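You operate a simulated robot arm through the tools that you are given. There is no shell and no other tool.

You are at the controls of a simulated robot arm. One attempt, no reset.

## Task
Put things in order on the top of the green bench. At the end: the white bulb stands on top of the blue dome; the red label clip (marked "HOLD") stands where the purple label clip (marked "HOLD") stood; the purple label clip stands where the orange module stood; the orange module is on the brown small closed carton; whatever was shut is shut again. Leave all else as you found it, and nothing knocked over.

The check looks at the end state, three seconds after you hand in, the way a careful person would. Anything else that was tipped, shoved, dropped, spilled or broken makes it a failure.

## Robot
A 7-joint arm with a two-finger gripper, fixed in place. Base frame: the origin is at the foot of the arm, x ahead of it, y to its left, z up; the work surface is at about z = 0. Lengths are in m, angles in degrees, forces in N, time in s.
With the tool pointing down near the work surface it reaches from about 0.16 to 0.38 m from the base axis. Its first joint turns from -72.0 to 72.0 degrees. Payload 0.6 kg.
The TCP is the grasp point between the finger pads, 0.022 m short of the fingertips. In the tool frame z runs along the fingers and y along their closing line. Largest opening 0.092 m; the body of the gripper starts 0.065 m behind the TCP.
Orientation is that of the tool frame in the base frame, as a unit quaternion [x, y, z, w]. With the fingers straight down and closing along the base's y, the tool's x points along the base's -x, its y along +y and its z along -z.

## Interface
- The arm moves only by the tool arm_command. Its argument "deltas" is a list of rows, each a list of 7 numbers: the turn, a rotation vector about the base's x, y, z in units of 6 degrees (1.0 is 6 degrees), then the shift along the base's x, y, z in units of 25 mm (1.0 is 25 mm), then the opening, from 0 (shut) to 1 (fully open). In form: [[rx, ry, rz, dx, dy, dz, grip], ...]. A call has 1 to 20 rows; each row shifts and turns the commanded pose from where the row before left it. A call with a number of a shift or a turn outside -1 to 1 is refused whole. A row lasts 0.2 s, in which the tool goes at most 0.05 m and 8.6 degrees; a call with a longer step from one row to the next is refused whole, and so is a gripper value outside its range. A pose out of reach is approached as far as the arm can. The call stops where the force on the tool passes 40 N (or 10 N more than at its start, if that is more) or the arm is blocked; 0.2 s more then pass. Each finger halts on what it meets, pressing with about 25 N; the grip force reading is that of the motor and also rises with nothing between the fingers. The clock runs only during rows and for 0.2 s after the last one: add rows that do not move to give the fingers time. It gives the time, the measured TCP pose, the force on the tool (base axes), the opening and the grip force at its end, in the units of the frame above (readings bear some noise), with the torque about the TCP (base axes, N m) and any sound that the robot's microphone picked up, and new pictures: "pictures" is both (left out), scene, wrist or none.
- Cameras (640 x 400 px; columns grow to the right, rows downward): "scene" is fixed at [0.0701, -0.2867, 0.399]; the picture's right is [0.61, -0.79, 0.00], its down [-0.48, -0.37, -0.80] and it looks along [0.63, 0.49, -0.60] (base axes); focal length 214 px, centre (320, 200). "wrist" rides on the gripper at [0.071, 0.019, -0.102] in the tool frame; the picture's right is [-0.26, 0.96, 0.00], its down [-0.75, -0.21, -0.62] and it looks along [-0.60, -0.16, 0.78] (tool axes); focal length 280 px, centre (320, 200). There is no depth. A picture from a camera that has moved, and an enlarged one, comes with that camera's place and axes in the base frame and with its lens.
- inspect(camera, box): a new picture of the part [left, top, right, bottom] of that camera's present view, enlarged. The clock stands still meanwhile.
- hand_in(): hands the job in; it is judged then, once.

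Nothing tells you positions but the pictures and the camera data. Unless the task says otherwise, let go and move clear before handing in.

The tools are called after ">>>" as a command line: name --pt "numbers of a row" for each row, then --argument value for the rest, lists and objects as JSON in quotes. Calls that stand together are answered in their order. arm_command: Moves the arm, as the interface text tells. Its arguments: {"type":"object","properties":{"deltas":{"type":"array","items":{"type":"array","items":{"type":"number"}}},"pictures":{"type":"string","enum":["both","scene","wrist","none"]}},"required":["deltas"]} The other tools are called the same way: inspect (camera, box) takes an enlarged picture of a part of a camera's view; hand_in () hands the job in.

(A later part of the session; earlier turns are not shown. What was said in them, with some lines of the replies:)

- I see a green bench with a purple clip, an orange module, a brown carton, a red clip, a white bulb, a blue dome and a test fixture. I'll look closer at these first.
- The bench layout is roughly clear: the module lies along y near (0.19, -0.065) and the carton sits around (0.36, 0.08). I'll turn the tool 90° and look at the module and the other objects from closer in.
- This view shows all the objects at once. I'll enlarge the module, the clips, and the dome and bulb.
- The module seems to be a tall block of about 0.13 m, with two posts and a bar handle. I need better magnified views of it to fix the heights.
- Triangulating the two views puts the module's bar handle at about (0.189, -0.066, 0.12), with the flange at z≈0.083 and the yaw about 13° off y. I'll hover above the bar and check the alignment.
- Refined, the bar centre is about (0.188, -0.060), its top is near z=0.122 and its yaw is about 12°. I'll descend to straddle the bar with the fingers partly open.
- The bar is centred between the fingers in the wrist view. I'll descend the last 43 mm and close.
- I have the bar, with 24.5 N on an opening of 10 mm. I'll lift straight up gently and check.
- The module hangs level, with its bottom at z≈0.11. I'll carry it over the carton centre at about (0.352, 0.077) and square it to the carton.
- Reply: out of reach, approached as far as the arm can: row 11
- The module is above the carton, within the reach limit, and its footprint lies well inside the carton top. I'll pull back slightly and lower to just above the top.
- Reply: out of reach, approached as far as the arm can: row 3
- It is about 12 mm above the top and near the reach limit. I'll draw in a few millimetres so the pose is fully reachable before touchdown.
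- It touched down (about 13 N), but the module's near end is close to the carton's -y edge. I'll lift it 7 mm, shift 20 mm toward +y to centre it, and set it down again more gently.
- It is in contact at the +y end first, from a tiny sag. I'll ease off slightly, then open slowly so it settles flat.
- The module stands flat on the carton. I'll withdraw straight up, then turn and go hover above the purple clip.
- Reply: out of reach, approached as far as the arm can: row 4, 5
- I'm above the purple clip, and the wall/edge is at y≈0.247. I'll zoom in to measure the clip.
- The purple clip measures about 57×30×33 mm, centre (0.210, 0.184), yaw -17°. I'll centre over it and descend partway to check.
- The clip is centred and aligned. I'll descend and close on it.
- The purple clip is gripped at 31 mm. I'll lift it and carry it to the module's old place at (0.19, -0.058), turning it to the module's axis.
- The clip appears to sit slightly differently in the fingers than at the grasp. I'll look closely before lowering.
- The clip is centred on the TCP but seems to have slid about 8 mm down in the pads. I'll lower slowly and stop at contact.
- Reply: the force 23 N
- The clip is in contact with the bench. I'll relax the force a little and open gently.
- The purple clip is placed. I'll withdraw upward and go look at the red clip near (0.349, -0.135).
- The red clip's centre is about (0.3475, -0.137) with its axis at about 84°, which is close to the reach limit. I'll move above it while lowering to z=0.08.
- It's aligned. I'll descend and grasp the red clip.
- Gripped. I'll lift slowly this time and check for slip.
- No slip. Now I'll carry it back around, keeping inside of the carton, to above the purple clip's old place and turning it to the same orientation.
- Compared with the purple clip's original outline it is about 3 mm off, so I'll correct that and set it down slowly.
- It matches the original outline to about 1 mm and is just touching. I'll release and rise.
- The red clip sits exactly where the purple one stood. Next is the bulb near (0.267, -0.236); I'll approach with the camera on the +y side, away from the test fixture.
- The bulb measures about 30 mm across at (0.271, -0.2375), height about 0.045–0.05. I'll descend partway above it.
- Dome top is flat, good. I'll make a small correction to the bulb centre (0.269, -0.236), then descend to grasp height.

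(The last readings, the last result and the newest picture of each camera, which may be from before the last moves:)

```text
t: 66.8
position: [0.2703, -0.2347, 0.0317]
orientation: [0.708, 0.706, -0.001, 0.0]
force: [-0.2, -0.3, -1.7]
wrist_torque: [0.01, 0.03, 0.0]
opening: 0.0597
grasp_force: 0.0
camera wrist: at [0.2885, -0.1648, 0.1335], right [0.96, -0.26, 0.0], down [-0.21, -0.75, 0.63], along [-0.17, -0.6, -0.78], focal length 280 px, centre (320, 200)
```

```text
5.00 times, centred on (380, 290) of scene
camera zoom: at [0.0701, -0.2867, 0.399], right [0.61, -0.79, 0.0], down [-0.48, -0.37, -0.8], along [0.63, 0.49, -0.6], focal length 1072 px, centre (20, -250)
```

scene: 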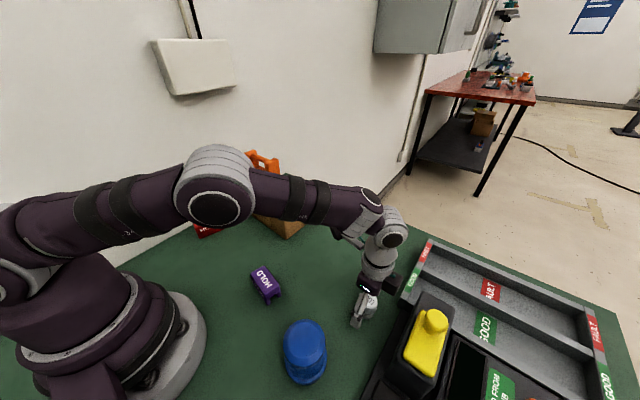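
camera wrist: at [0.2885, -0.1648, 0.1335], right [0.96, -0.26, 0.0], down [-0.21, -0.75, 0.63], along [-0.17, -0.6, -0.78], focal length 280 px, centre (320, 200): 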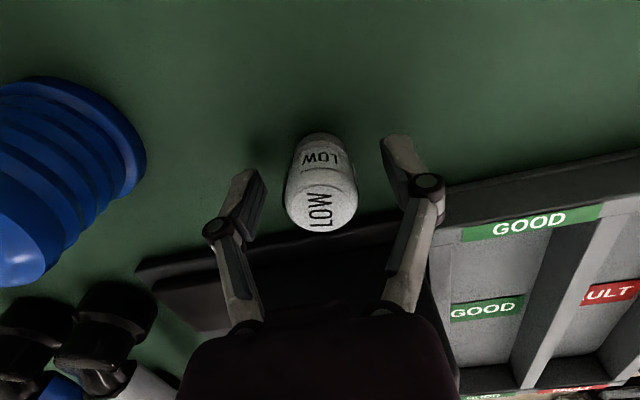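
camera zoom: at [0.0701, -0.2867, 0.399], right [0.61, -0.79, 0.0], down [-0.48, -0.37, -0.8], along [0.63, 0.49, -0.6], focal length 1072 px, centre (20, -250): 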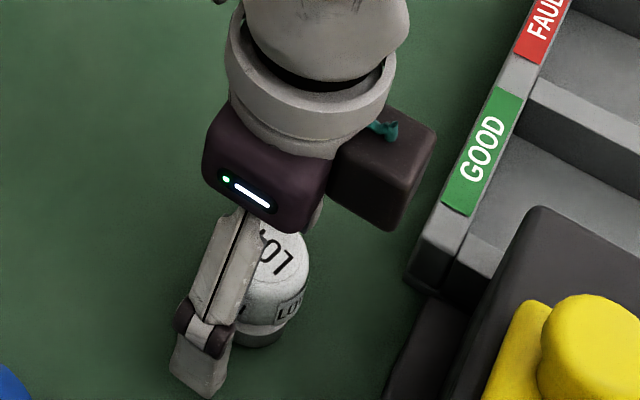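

The bulb is centred between the pads. I'll close on it gently.

>>> arm_command --pt "0 0 0 0.04 -0.04 0 0.55" --pt "0 0 0 0 0 0 0.45" --pt "0 0 0 0 0 0 0.36" --pt "0 0 0 0 0 0 0.28" --pt "0 0 0 0 0 0 0.2" --pt "0 0 0 0 0 0 0.15" --pt "0 0 0 0 0 0 0.15"

>>> inspect --camera "wrist" --box '[220, 60, 420, 260]'

```text
t: 68.4
position: [0.2713, -0.2357, 0.0317]
orientation: [0.708, 0.706, 0.0, 0.0]
force: [-0.6, -0.5, 1.1]
wrist_torque: [-0.01, -0.03, -0.02]
opening: 0.0292
grasp_force: 25.1
camera wrist: at [0.289, -0.1652, 0.1332], right [0.96, -0.26, 0.0], down [-0.21, -0.75, 0.62], along [-0.17, -0.6, -0.78], focal length 280 px, centre (320, 200)
```

scene: 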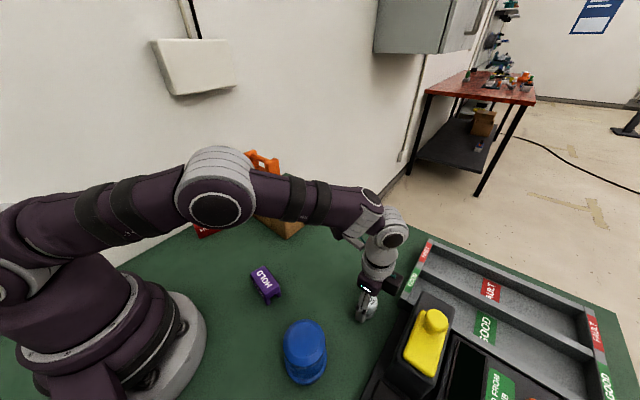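
wrist: 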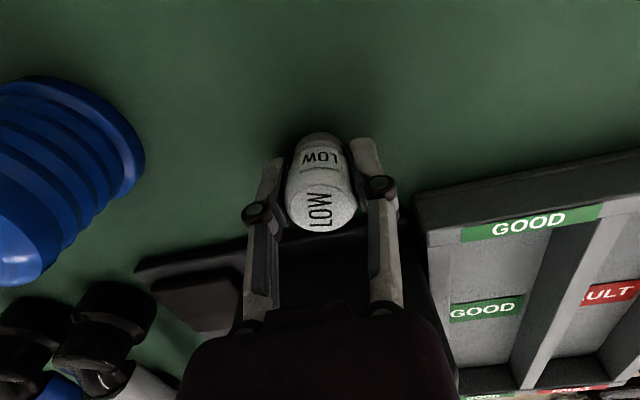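

```text
2.00 times, centred on (320, 160) of wrist
camera zoom: at [0.289, -0.1652, 0.1332], right [0.96, -0.26, 0.0], down [-0.21, -0.75, 0.62], along [-0.17, -0.6, -0.78], focal length 561 px, centre (320, 280)
```

zoom: 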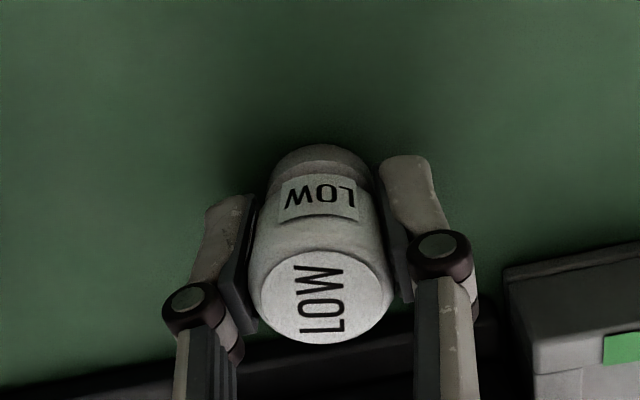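

The bulb is gripped. Triangulation puts the dome's flat top centre at about (0.154, -0.194, 0.070). I'll lift slowly and check for slip.

>>> arm_command --pt "0 0 0 0 0 0.1 0.15" --pt "0 0 0 0 0 0.2 0.15" --pt "0 0 0 0 0 0.3 0.15" --pt "0 0 0 0 0 0.5 0.15" --pt "0 0 0 0 0 0.7 0.15" --pt "0 0 0 0 0 0.8 0.15" --pt "0 0 0 0 0 0.8 0.15" --pt "0 0 0 0 0 0.8 0.15" --pt "0 0 0 0 0 0.6 0.15" --pt "0 0 0 0 0 0.4 0.15" --pt "0 0 0 0 0 0 0.15"

>>> inspect --camera "wrist" --box '[220, 60, 420, 260]'

>>> inspect --camera "wrist" --box '[60, 0, 260, 160]'

```text
t: 70.8
position: [0.2692, -0.2333, 0.1626]
orientation: [0.708, 0.706, 0.001, 0.0]
force: [-0.4, -0.4, 0.4]
wrist_torque: [-0.01, 0.01, -0.02]
opening: 0.029
grasp_force: 25.3
camera wrist: at [0.2877, -0.163, 0.2642], right [0.96, -0.27, 0.0], down [-0.21, -0.75, 0.63], along [-0.17, -0.6, -0.78], focal length 280 px, centre (320, 200)
```

scene: 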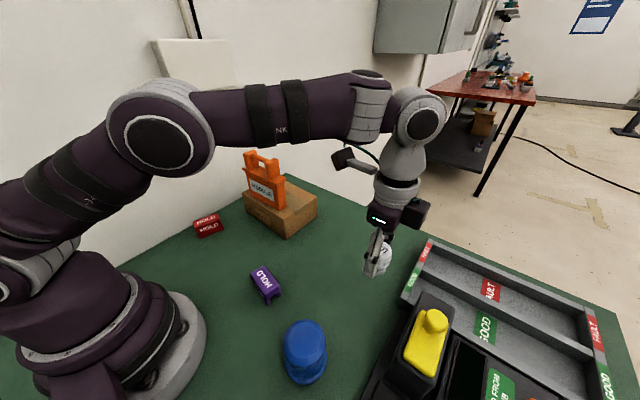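
wrist: 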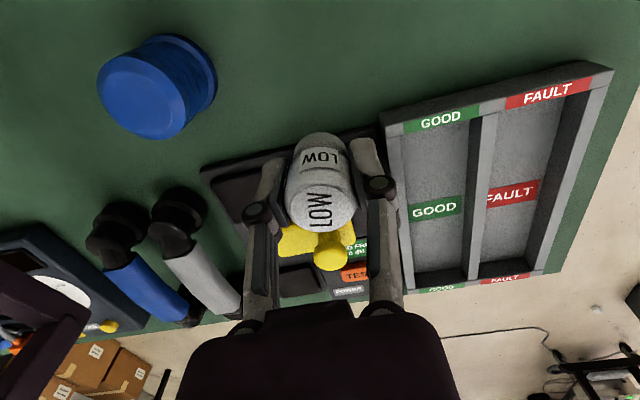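

```text
2.00 times, centred on (320, 160) of wrist
camera zoom: at [0.2877, -0.163, 0.2642], right [0.96, -0.27, 0.0], down [-0.21, -0.75, 0.63], along [-0.17, -0.6, -0.78], focal length 561 px, centre (320, 280)
```

zoom: 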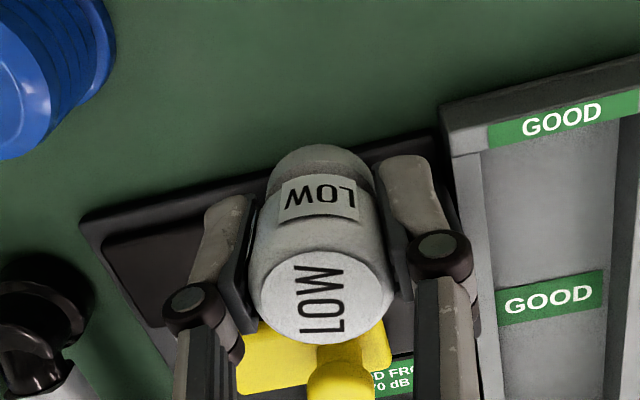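

```text
2.50 times, centred on (160, 80) of wrist
camera zoom: at [0.2877, -0.163, 0.2642], right [0.96, -0.27, 0.0], down [-0.21, -0.75, 0.63], along [-0.17, -0.6, -0.78], focal length 701 px, centre (720, 500)
```

zoom: 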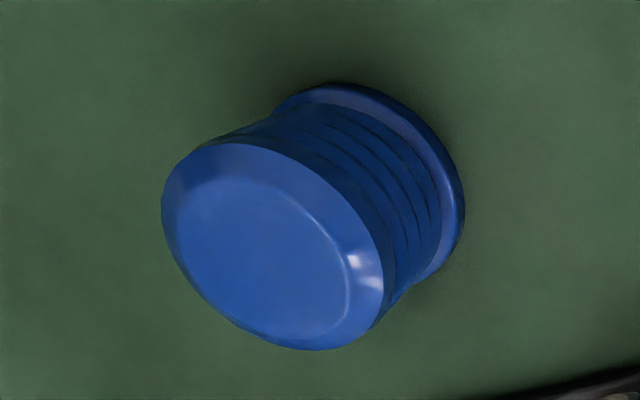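

No slip. I'll move above the dome and verify the centring from there.

>>> arm_command --pt "0 0 0 -0.3 0.1 0.2 0.15" --pt "0 0 0 -0.6 0.2 0.3 0.15" --pt "0 0 0 -0.7 0.25 0.2 0.15" --pt "0 0 0 -0.7 0.25 0 0.15" --pt "0 0 0 -0.7 0.25 0 0.15" --pt "0 0 0 -0.7 0.25 0 0.15" --pt "0 0 0 -0.7 0.2 0 0.15" --pt "0 0 0 -0.37 0.1 0 0.15" --pt "0 0 0 0 0 0 0.15"

>>> inspect --camera "wrist" --box '[220, 20, 420, 220]'

>>> inspect --camera "scene" --box '[240, 260, 400, 400]'

```text
t: 72.8
position: [0.1518, -0.1964, 0.1794]
orientation: [0.708, 0.706, 0.001, 0.001]
force: [0.0, 0.0, 0.5]
wrist_torque: [-0.01, 0.0, -0.01]
opening: 0.0291
grasp_force: 25.2
camera wrist: at [0.1699, -0.125, 0.2811], right [0.96, -0.26, 0.0], down [-0.21, -0.75, 0.62], along [-0.17, -0.6, -0.78], focal length 280 px, centre (320, 200)
```

scene: 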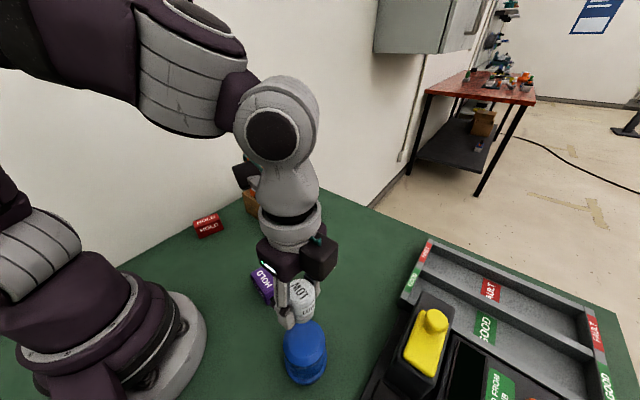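
wrist: 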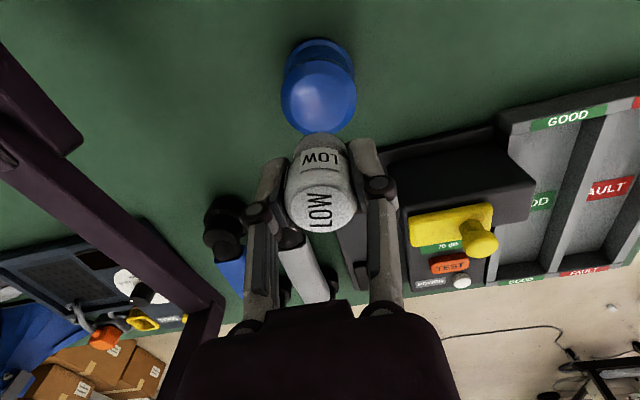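

```text
2.00 times, centred on (320, 120) of wrist
camera zoom: at [0.1699, -0.125, 0.2811], right [0.96, -0.26, 0.0], down [-0.21, -0.75, 0.62], along [-0.17, -0.6, -0.78], focal length 561 px, centre (320, 360)
```

zoom: 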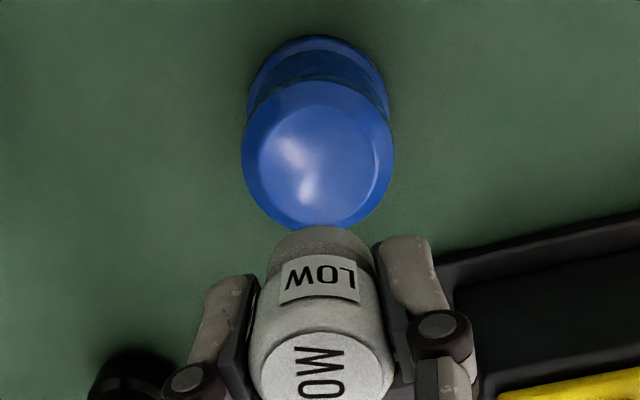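

```text
2.86 times, centred on (320, 330) of scene
camera zoom: at [0.0701, -0.2867, 0.399], right [0.61, -0.79, 0.0], down [-0.48, -0.37, -0.8], along [0.63, 0.49, -0.6], focal length 613 px, centre (320, -171)
```

zoom: 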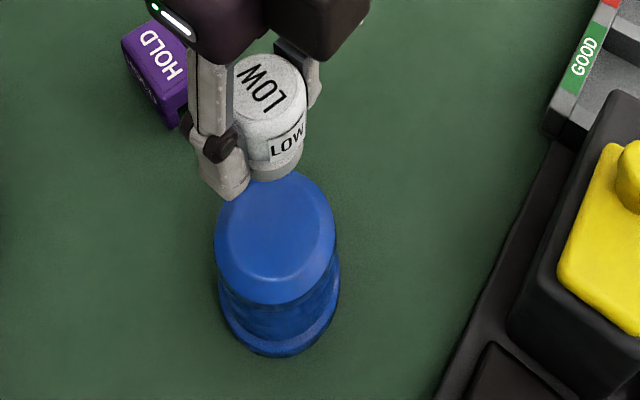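

The dome top centre is about (0.1515, -0.192, 0.075). I'll make a small correction and lower to just above it.

>>> arm_command --pt "0 0 0 -0.07 0.24 0 0.15" --pt "0 0 0 0 0 -0.4 0.15" --pt "0 0 0 0 0 -0.7 0.15" --pt "0 0 0 0 0 -0.6 0.15" --pt "0 0 0 0 0 -0.4 0.15" --pt "0 0 0 0 0 0 0.15"

>>> inspect --camera "wrist" --box '[220, 60, 420, 260]'

>>> inspect --camera "scene" --box '[240, 280, 360, 400]'

```text
t: 74.2
position: [0.1485, -0.1901, 0.1271]
orientation: [0.708, 0.706, 0.0, 0.001]
force: [-0.1, -0.4, 0.1]
wrist_torque: [0.01, -0.03, -0.03]
opening: 0.0291
grasp_force: 24.6
camera wrist: at [0.1684, -0.1199, 0.229], right [0.96, -0.27, 0.0], down [-0.21, -0.75, 0.62], along [-0.17, -0.6, -0.78], focal length 280 px, centre (320, 200)
```

scene: 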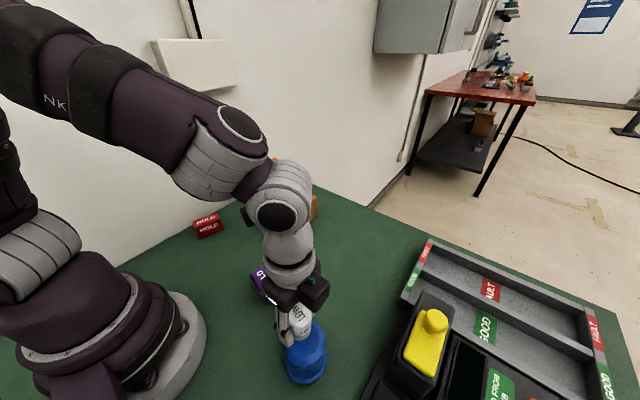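
wrist: 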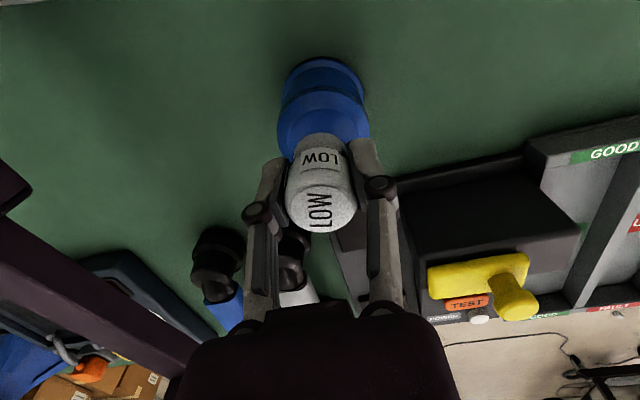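

```text
2.00 times, centred on (320, 160) of wrist
camera zoom: at [0.1684, -0.1199, 0.229], right [0.96, -0.27, 0.0], down [-0.21, -0.75, 0.62], along [-0.17, -0.6, -0.78], focal length 561 px, centre (320, 280)
```

zoom: 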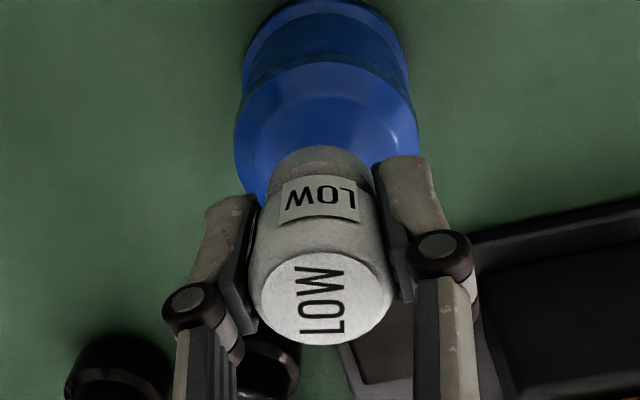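

```text
3.33 times, centred on (300, 340) of scene
camera zoom: at [0.0701, -0.2867, 0.399], right [0.61, -0.79, 0.0], down [-0.48, -0.37, -0.8], along [0.63, 0.49, -0.6], focal length 715 px, centre (387, -267)
```

zoom: 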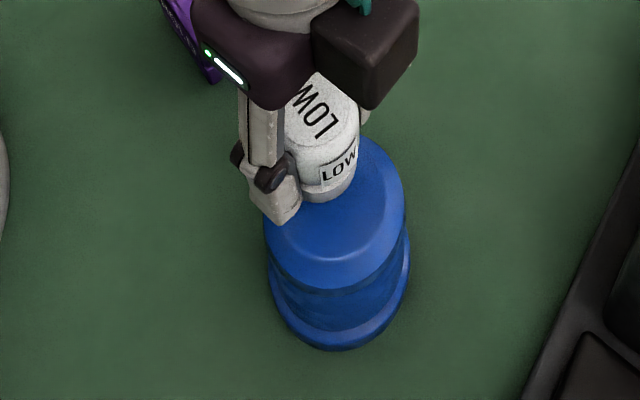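

The bulb is well over the flat top. Now I'll lower in small steps until contact.

>>> arm_command --pt "0 0 0 0 0.04 -0.2 0.15" --pt "0 0 0 0 0 -0.2 0.15" --pt "0 0 0 0 0 0 0.15" --pictures "none"

>>> arm_command --pt "0 0 0 0 0 -0.08 0.15" --pt "0 0 0 0 0 0 0.15" --pictures "none"

>>> arm_command --pt "0 0 0 0 0 -0.08 0.15" --pt "0 0 0 0 0 0 0.15" --pictures "none"

```text
t: 75.0
position: [0.149, -0.1894, 0.1177]
orientation: [0.708, 0.706, 0.0, 0.0]
force: [0.0, 0.7, 0.4]
wrist_torque: [0.02, 0.03, 0.02]
opening: 0.0293
grasp_force: 24.6
```

```text
t: 75.6
position: [0.1481, -0.1895, 0.1154]
orientation: [0.708, 0.706, 0.0, 0.001]
force: [-0.8, -0.4, -0.5]
wrist_torque: [-0.01, 0.01, -0.01]
opening: 0.0291
grasp_force: 25.5
```

```text
t: 76.2
position: [0.1483, -0.1894, 0.1132]
orientation: [0.708, 0.706, 0.0, 0.0]
force: [-0.9, 0.9, -0.9]
wrist_torque: [0.0, 0.01, -0.02]
opening: 0.029
grasp_force: 24.4
```

>>> arm_command --pt "0 0 0 0 0 -0.08 0.15" --pt "0 0 0 0 0 0 0.15" --pictures "none"

>>> arm_command --pt "0 0 0 0 0 -0.06 0.15" --pt "0 0 0 0 0 0 0.15" --pictures "none"

>>> inspect --camera "scene" --box '[240, 280, 360, 400]'

>>> inspect --camera "wrist" --box '[220, 60, 420, 260]'

```text
t: 76.8
position: [0.1482, -0.1889, 0.1113]
orientation: [0.709, 0.705, 0.0, 0.0]
force: [-0.3, 0.1, -1.2]
wrist_torque: [0.0, 0.02, -0.02]
opening: 0.0288
grasp_force: 25.0
```

```text
t: 77.4
position: [0.1489, -0.1898, 0.1101]
orientation: [0.708, 0.706, 0.0, 0.0]
force: [-0.2, -0.5, -0.8]
wrist_torque: [0.0, 0.01, -0.01]
opening: 0.0288
grasp_force: 24.9
```

```text
3.33 times, centred on (300, 340) of scene
camera zoom: at [0.0701, -0.2867, 0.399], right [0.61, -0.79, 0.0], down [-0.48, -0.37, -0.8], along [0.63, 0.49, -0.6], focal length 715 px, centre (387, -267)
```

zoom: 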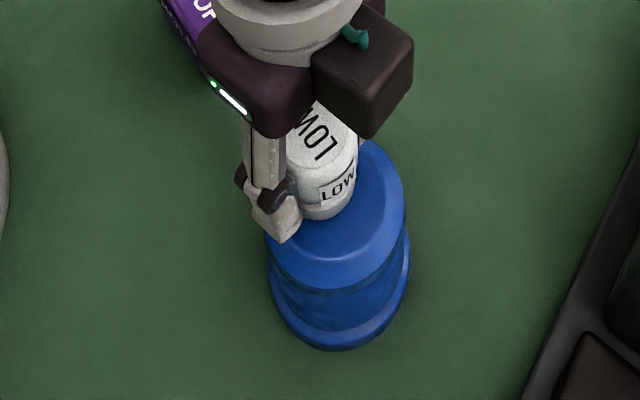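

```text
2.00 times, centred on (320, 160) of wrist
camera zoom: at [0.1679, -0.1189, 0.2113], right [0.96, -0.26, 0.0], down [-0.21, -0.75, 0.62], along [-0.17, -0.6, -0.78], focal length 561 px, centre (320, 280)
```

zoom: 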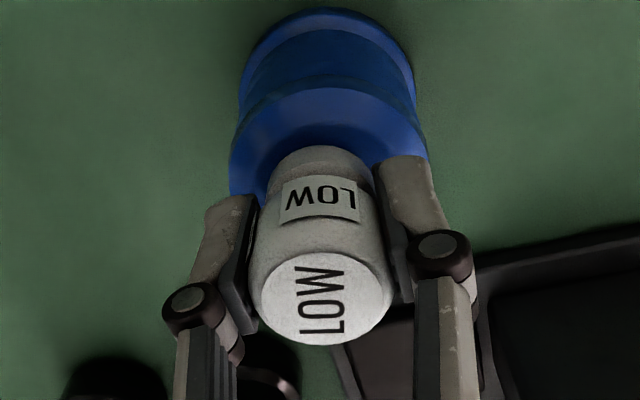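

It is nearly down. Both views suggest shifting about 2 mm in +x; I'll apply that and continue lowering.

>>> arm_command --pt "0 0 0 0.08 -0.04 0 0.15" --pt "0 0 0 0 0 -0.06 0.15" --pt "0 0 0 0 0 0 0.15" --pictures "none"

>>> arm_command --pt "0 0 0 0 0 -0.06 0.15" --pt "0 0 0 0 0 0 0.15" --pictures "none"

>>> arm_command --pt "0 0 0 0 0 -0.05 0.15" --pt "0 0 0 0 0 0 0.15" --pictures "none"

```text
t: 78.2
position: [0.1519, -0.1889, 0.1099]
orientation: [0.708, 0.706, 0.0, 0.0]
force: [0.4, -0.5, -0.5]
wrist_torque: [0.02, 0.0, 0.03]
opening: 0.029
grasp_force: 25.0
```

```text
t: 78.8
position: [0.1512, -0.19, 0.1068]
orientation: [0.708, 0.706, 0.0, 0.0]
force: [0.1, 0.4, -0.2]
wrist_torque: [0.04, -0.05, 0.02]
opening: 0.0289
grasp_force: 25.2
```

```text
t: 79.4
position: [0.152, -0.1889, 0.1059]
orientation: [0.708, 0.706, 0.0, 0.0]
force: [0.3, 0.1, 2.1]
wrist_torque: [-0.05, -0.02, 0.0]
opening: 0.0289
grasp_force: 25.2
```

>>> arm_command --pt "0 0 0 0 0 -0.02 0.15" --pt "0 0 0 0 0 0 0.15" --pictures "wrist"

>>> inspect --camera "scene" --box '[240, 280, 360, 400]'

>>> inspect --camera "wrist" --box '[220, 60, 420, 260]'

```text
t: 80.0
position: [0.1509, -0.1891, 0.1055]
orientation: [0.708, 0.706, 0.0, -0.001]
force: [0.3, 2.2, 7.5]
wrist_torque: [0.03, -0.03, 0.0]
opening: 0.0291
grasp_force: 25.0
camera wrist: at [0.1699, -0.119, 0.2069], right [0.96, -0.26, 0.0], down [-0.21, -0.75, 0.63], along [-0.17, -0.6, -0.78], focal length 280 px, centre (320, 200)
```

wrist: 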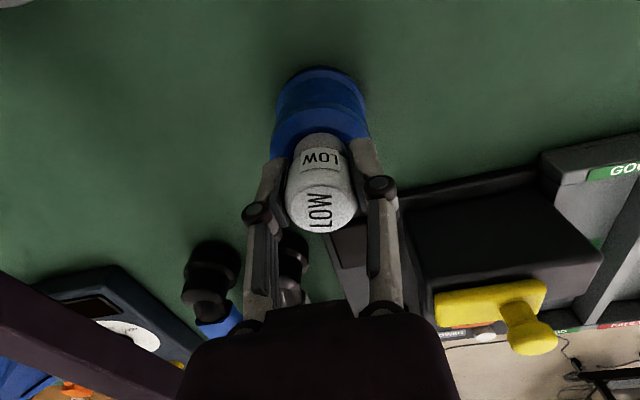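

```text
3.33 times, centred on (300, 340) of scene
camera zoom: at [0.0701, -0.2867, 0.399], right [0.61, -0.79, 0.0], down [-0.48, -0.37, -0.8], along [0.63, 0.49, -0.6], focal length 715 px, centre (387, -267)
```

zoom: 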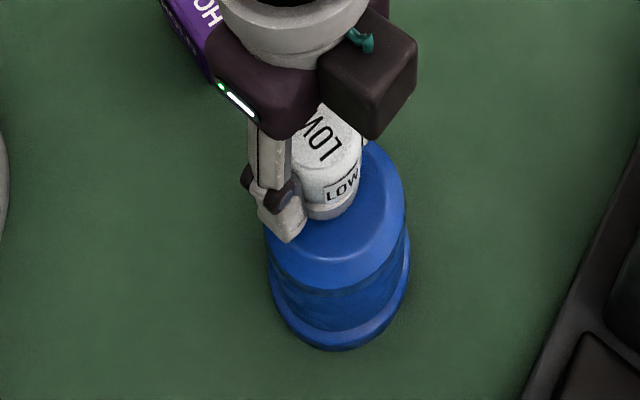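

```text
2.00 times, centred on (320, 160) of wrist
camera zoom: at [0.1699, -0.119, 0.2069], right [0.96, -0.26, 0.0], down [-0.21, -0.75, 0.63], along [-0.17, -0.6, -0.78], focal length 561 px, centre (320, 280)
```

zoom: 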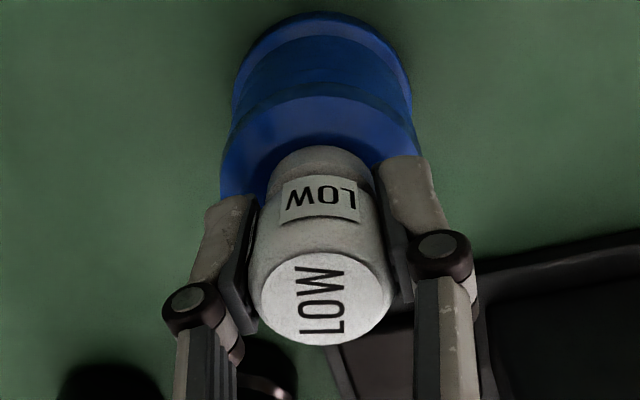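

>>> inspect --camera "scene" --box '[276, 310, 332, 366]'

>>> inspect --camera "wrist" --box '[265, 60, 385, 180]'

```text
7.14 times, centred on (304, 338) of scene
camera zoom: at [0.0701, -0.2867, 0.399], right [0.61, -0.79, 0.0], down [-0.48, -0.37, -0.8], along [0.63, 0.49, -0.6], focal length 1532 px, centre (434, -786)
```

zoom: 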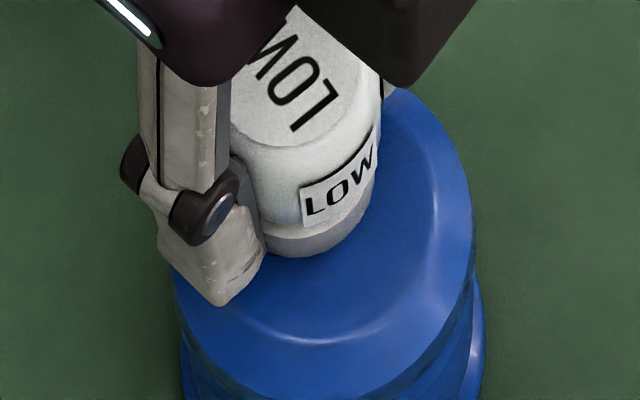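

```text
3.33 times, centred on (325, 120) of wrist
camera zoom: at [0.1699, -0.119, 0.2069], right [0.96, -0.26, 0.0], down [-0.21, -0.75, 0.63], along [-0.17, -0.6, -0.78], focal length 935 px, centre (303, 467)
```

zoom: 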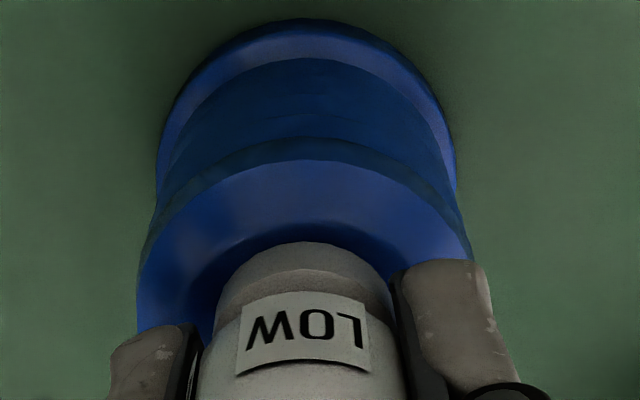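

The relative views suggest the bulb is a few millimetres toward +y from the dome's centre. I'll lift slightly, shift about 5 mm in -y, and recheck.

>>> arm_command --pt "0 0 0 0 0 0.12 0.15" --pt "0 0 0 -0.04 -0.2 0 0.15" --pt "0 0 0 0 0 0 0.15" --pictures "none"

>>> arm_command --pt "0 0 0 0 0 -0.07 0.15" --pt "0 0 0 0 0 0 0.15" --pictures "none"

>>> inspect --camera "scene" --box '[276, 310, 332, 366]'

>>> inspect --camera "wrist" --box '[265, 60, 385, 180]'

```text
t: 80.8
position: [0.1508, -0.1951, 0.107]
orientation: [0.708, 0.706, 0.0, 0.0]
force: [0.0, 0.3, 0.1]
wrist_torque: [-0.03, -0.01, 0.04]
opening: 0.0291
grasp_force: 24.9
```

```text
t: 81.4
position: [0.1512, -0.195, 0.1064]
orientation: [0.708, 0.706, 0.0, 0.0]
force: [0.0, -0.6, -1.2]
wrist_torque: [0.04, 0.01, 0.02]
opening: 0.0292
grasp_force: 24.9
```

```text
7.14 times, centred on (304, 338) of scene
camera zoom: at [0.0701, -0.2867, 0.399], right [0.61, -0.79, 0.0], down [-0.48, -0.37, -0.8], along [0.63, 0.49, -0.6], focal length 1532 px, centre (434, -786)
```

zoom: 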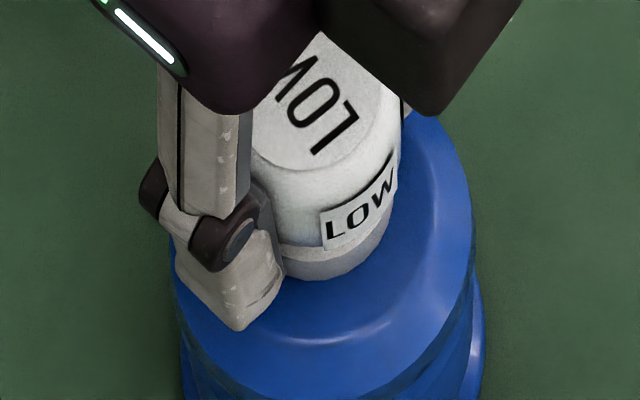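

```text
3.33 times, centred on (325, 120) of wrist
camera zoom: at [0.1692, -0.1243, 0.2075], right [0.96, -0.26, 0.0], down [-0.21, -0.75, 0.62], along [-0.17, -0.6, -0.78], focal length 935 px, centre (303, 467)
```

zoom: 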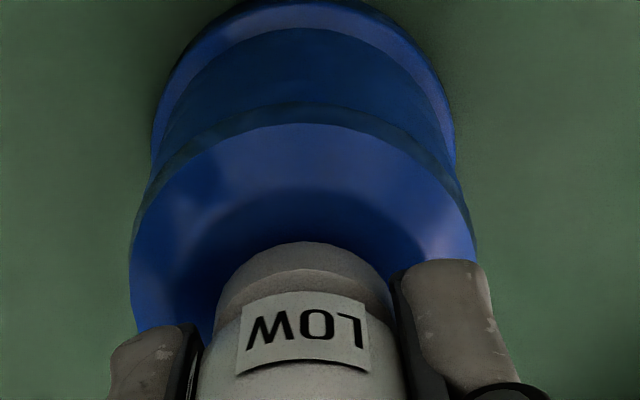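

Now the bulb is centred on the flat top to within the differences between the views. I'll lower to contact and release.

>>> arm_command --pt "0 0 0 0 0 -0.05 0.15" --pt "0 0 0 0 0 0 0.15" --pictures "none"

```text
t: 82.0
position: [0.1503, -0.1959, 0.1054]
orientation: [0.708, 0.706, 0.0, 0.0]
force: [0.4, 0.3, 15.4]
wrist_torque: [-0.06, -0.01, 0.01]
opening: 0.029
grasp_force: 25.3
```

>>> arm_command --pt "0 0 0 0 0 0.03 0.15" --pt "0 0 0 0 0 0 0.15" --pictures "none"

>>> arm_command --pt "0 0 0 0 0 0 0.33" --pt "0 0 0 0 0 0 0.36" --pt "0 0 0 0 0 0 0.42" --pt "0 0 0 0 0 0 0.5" --pt "0 0 0 0 0 0 0.6" --pt "0 0 0 0 0 0 0.6"

>>> inspect --camera "scene" --box '[260, 280, 348, 378]'

>>> inspect --camera "wrist" --box '[220, 60, 420, 260]'

```text
t: 82.6
position: [0.1487, -0.1956, 0.1058]
orientation: [0.708, 0.706, 0.0, -0.001]
force: [-0.3, 0.9, 0.2]
wrist_torque: [0.01, -0.03, -0.01]
opening: 0.0288
grasp_force: 24.4
```

```text
t: 84.0
position: [0.1493, -0.1969, 0.1071]
orientation: [0.708, 0.706, 0.0, -0.001]
force: [0.3, -0.2, -0.8]
wrist_torque: [0.01, 0.02, -0.02]
opening: 0.0552
grasp_force: 0.0
camera wrist: at [0.1681, -0.1251, 0.2076], right [0.96, -0.26, 0.0], down [-0.21, -0.75, 0.62], along [-0.17, -0.6, -0.78], focal length 280 px, centre (320, 200)
```

scene: 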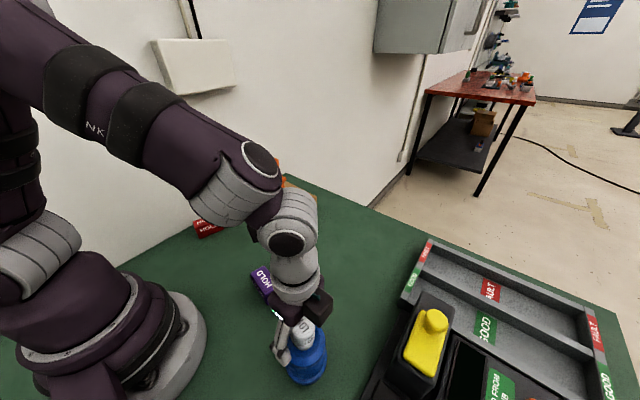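
wrist: 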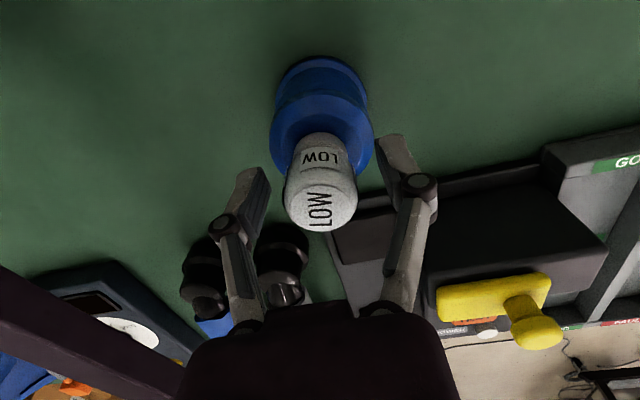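

```text
4.08 times, centred on (304, 329) of scene
camera zoom: at [0.0701, -0.2867, 0.399], right [0.61, -0.79, 0.0], down [-0.48, -0.37, -0.8], along [0.63, 0.49, -0.6], focal length 875 px, centre (385, -326)
```

zoom: 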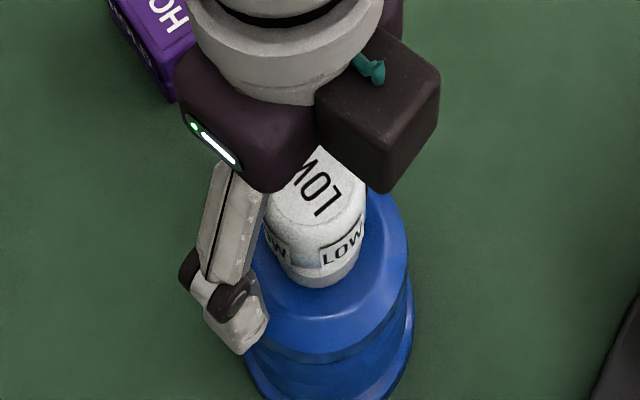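

```text
2.00 times, centred on (320, 160) of wrist
camera zoom: at [0.1681, -0.1251, 0.2076], right [0.96, -0.26, 0.0], down [-0.21, -0.75, 0.62], along [-0.17, -0.6, -0.78], focal length 561 px, centre (320, 280)
```

zoom: 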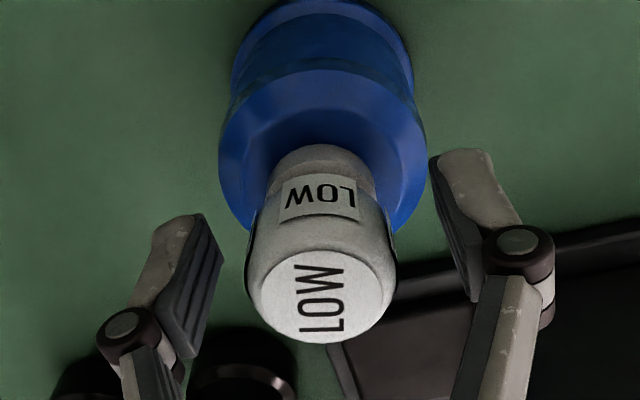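

The bulb stands on the dome. I'll withdraw straight up and retreat to a clear pose.

>>> arm_command --pt "0 0 0 0 0 0.3 0.65" --pt "0 0 0 0 0 0.6 0.65" --pt "0 0 0 0 0 0.8 0.65" --pt "0 0 0 0 0 0.9 0.65" --pt "0 0 0 0 0 0.9 0.65" --pt "0 0 0 0 0 0.9 0.65" --pt "0 0 0 0.4 0.6 0.4 0.65" --pt "0 0 0 0.4 0.8 0 0.65" --pt "0 0 0 0.4 0.8 0 0.65" --pt "0 0 0 0.4 0.8 0 0.65" --pt "0 0 0 0.4 0.8 0 0.65" --pt "0 0 0 0 0 0 0.65"

>>> inspect --camera "scene" --box '[230, 240, 390, 400]'

>>> inspect --camera "wrist" --box '[220, 0, 420, 200]'

>>> inspect --camera "scene" --box '[180, 140, 380, 300]'

```text
t: 86.6
position: [0.2016, -0.1002, 0.2246]
orientation: [0.708, 0.706, 0.0, 0.0]
force: [-0.3, 0.1, -0.6]
wrist_torque: [-0.01, 0.01, -0.03]
opening: 0.0599
grasp_force: 0.1
camera wrist: at [0.2192, -0.0287, 0.3267], right [0.96, -0.27, 0.0], down [-0.21, -0.75, 0.62], along [-0.17, -0.6, -0.78], focal length 280 px, centre (320, 200)
```

scene: 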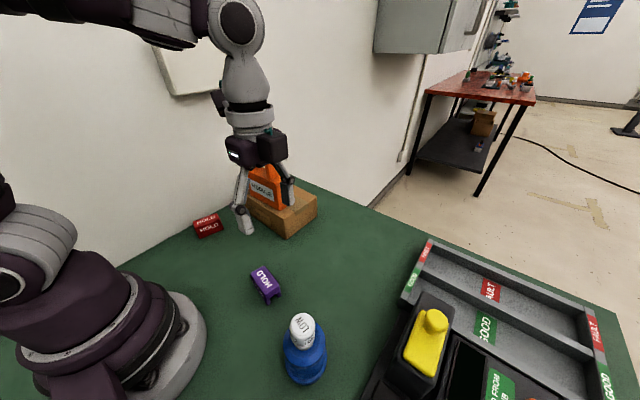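
wrist: 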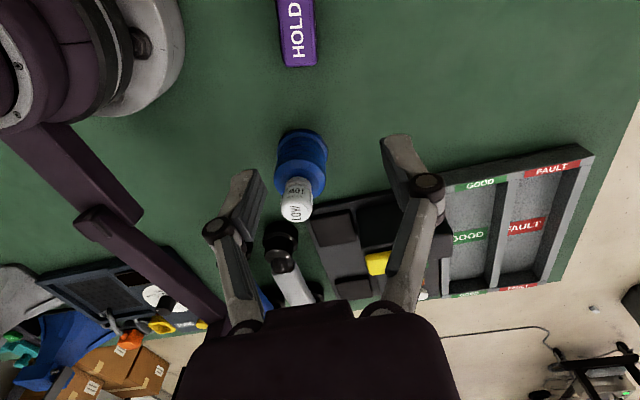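

```text
2.50 times, centred on (310, 320) of scene
camera zoom: at [0.0701, -0.2867, 0.399], right [0.61, -0.79, 0.0], down [-0.48, -0.37, -0.8], along [0.63, 0.49, -0.6], focal length 536 px, centre (345, -100)
```

zoom: 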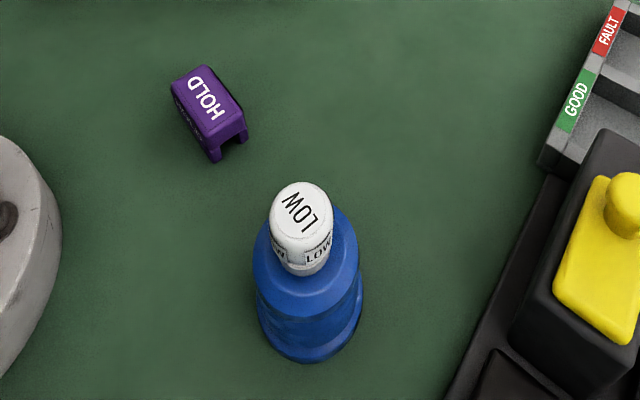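

```text
2.00 times, centred on (320, 100) of wrist
camera zoom: at [0.2192, -0.0287, 0.3267], right [0.96, -0.27, 0.0], down [-0.21, -0.75, 0.62], along [-0.17, -0.6, -0.78], focal length 561 px, centre (320, 400)
```

zoom: 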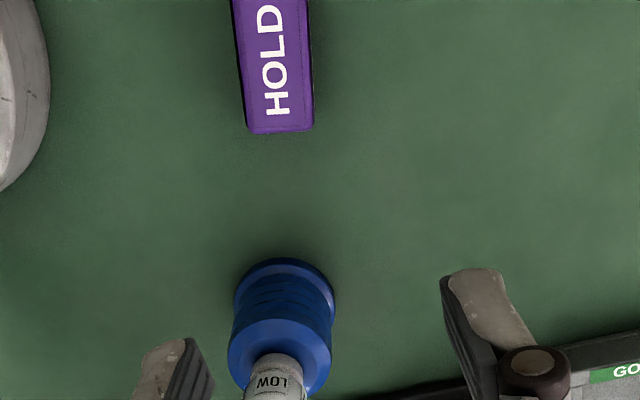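

```text
2.50 times, centred on (280, 220) of scene
camera zoom: at [0.0701, -0.2867, 0.399], right [0.61, -0.79, 0.0], down [-0.48, -0.37, -0.8], along [0.63, 0.49, -0.6], focal length 536 px, centre (420, 150)
```

zoom: 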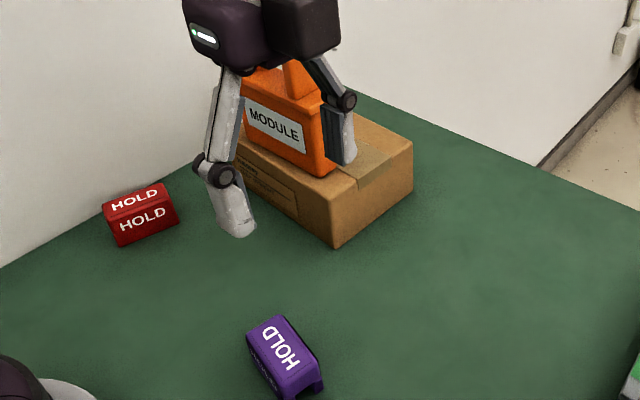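

All pieces are in place: the bulb stands on the dome, the red clip is at the purple clip's old spot, the purple clip is at the module's old spot, and the module is on the shut carton. The gripper is open and clear, so I'm handing in.

>>> hand_in

```text
The job is handed in.
```

The job is handed in. In the last pictures everything was standing where the task asked, with the gripper open and clear:

- **White bulb:** it stands on the flat top of the blue dome. It is centred to within about 3 mm, judging from the two camera views, which disagreed slightly.
- **Red clip:** it stands where the purple clip was, matching the original outline to about 1 mm and facing the same way.
- **Purple clip:** it stands where the orange module was, turned to line up with the module's old position. It slid about 11 mm down in the gripper while I carried it. I set it down by feel and it stands flat.
- **Orange module:** it stands flat on the brown carton, about 1 cm or more in from the long edge facing the arm. The arm could not reach far enough to centre it front to back.
- **Carton:** it stayed shut, and its outline had not moved when I checked after setting the module down.

I saw nothing tipped or shoved. The test fixture and the tools beside it were not touched.
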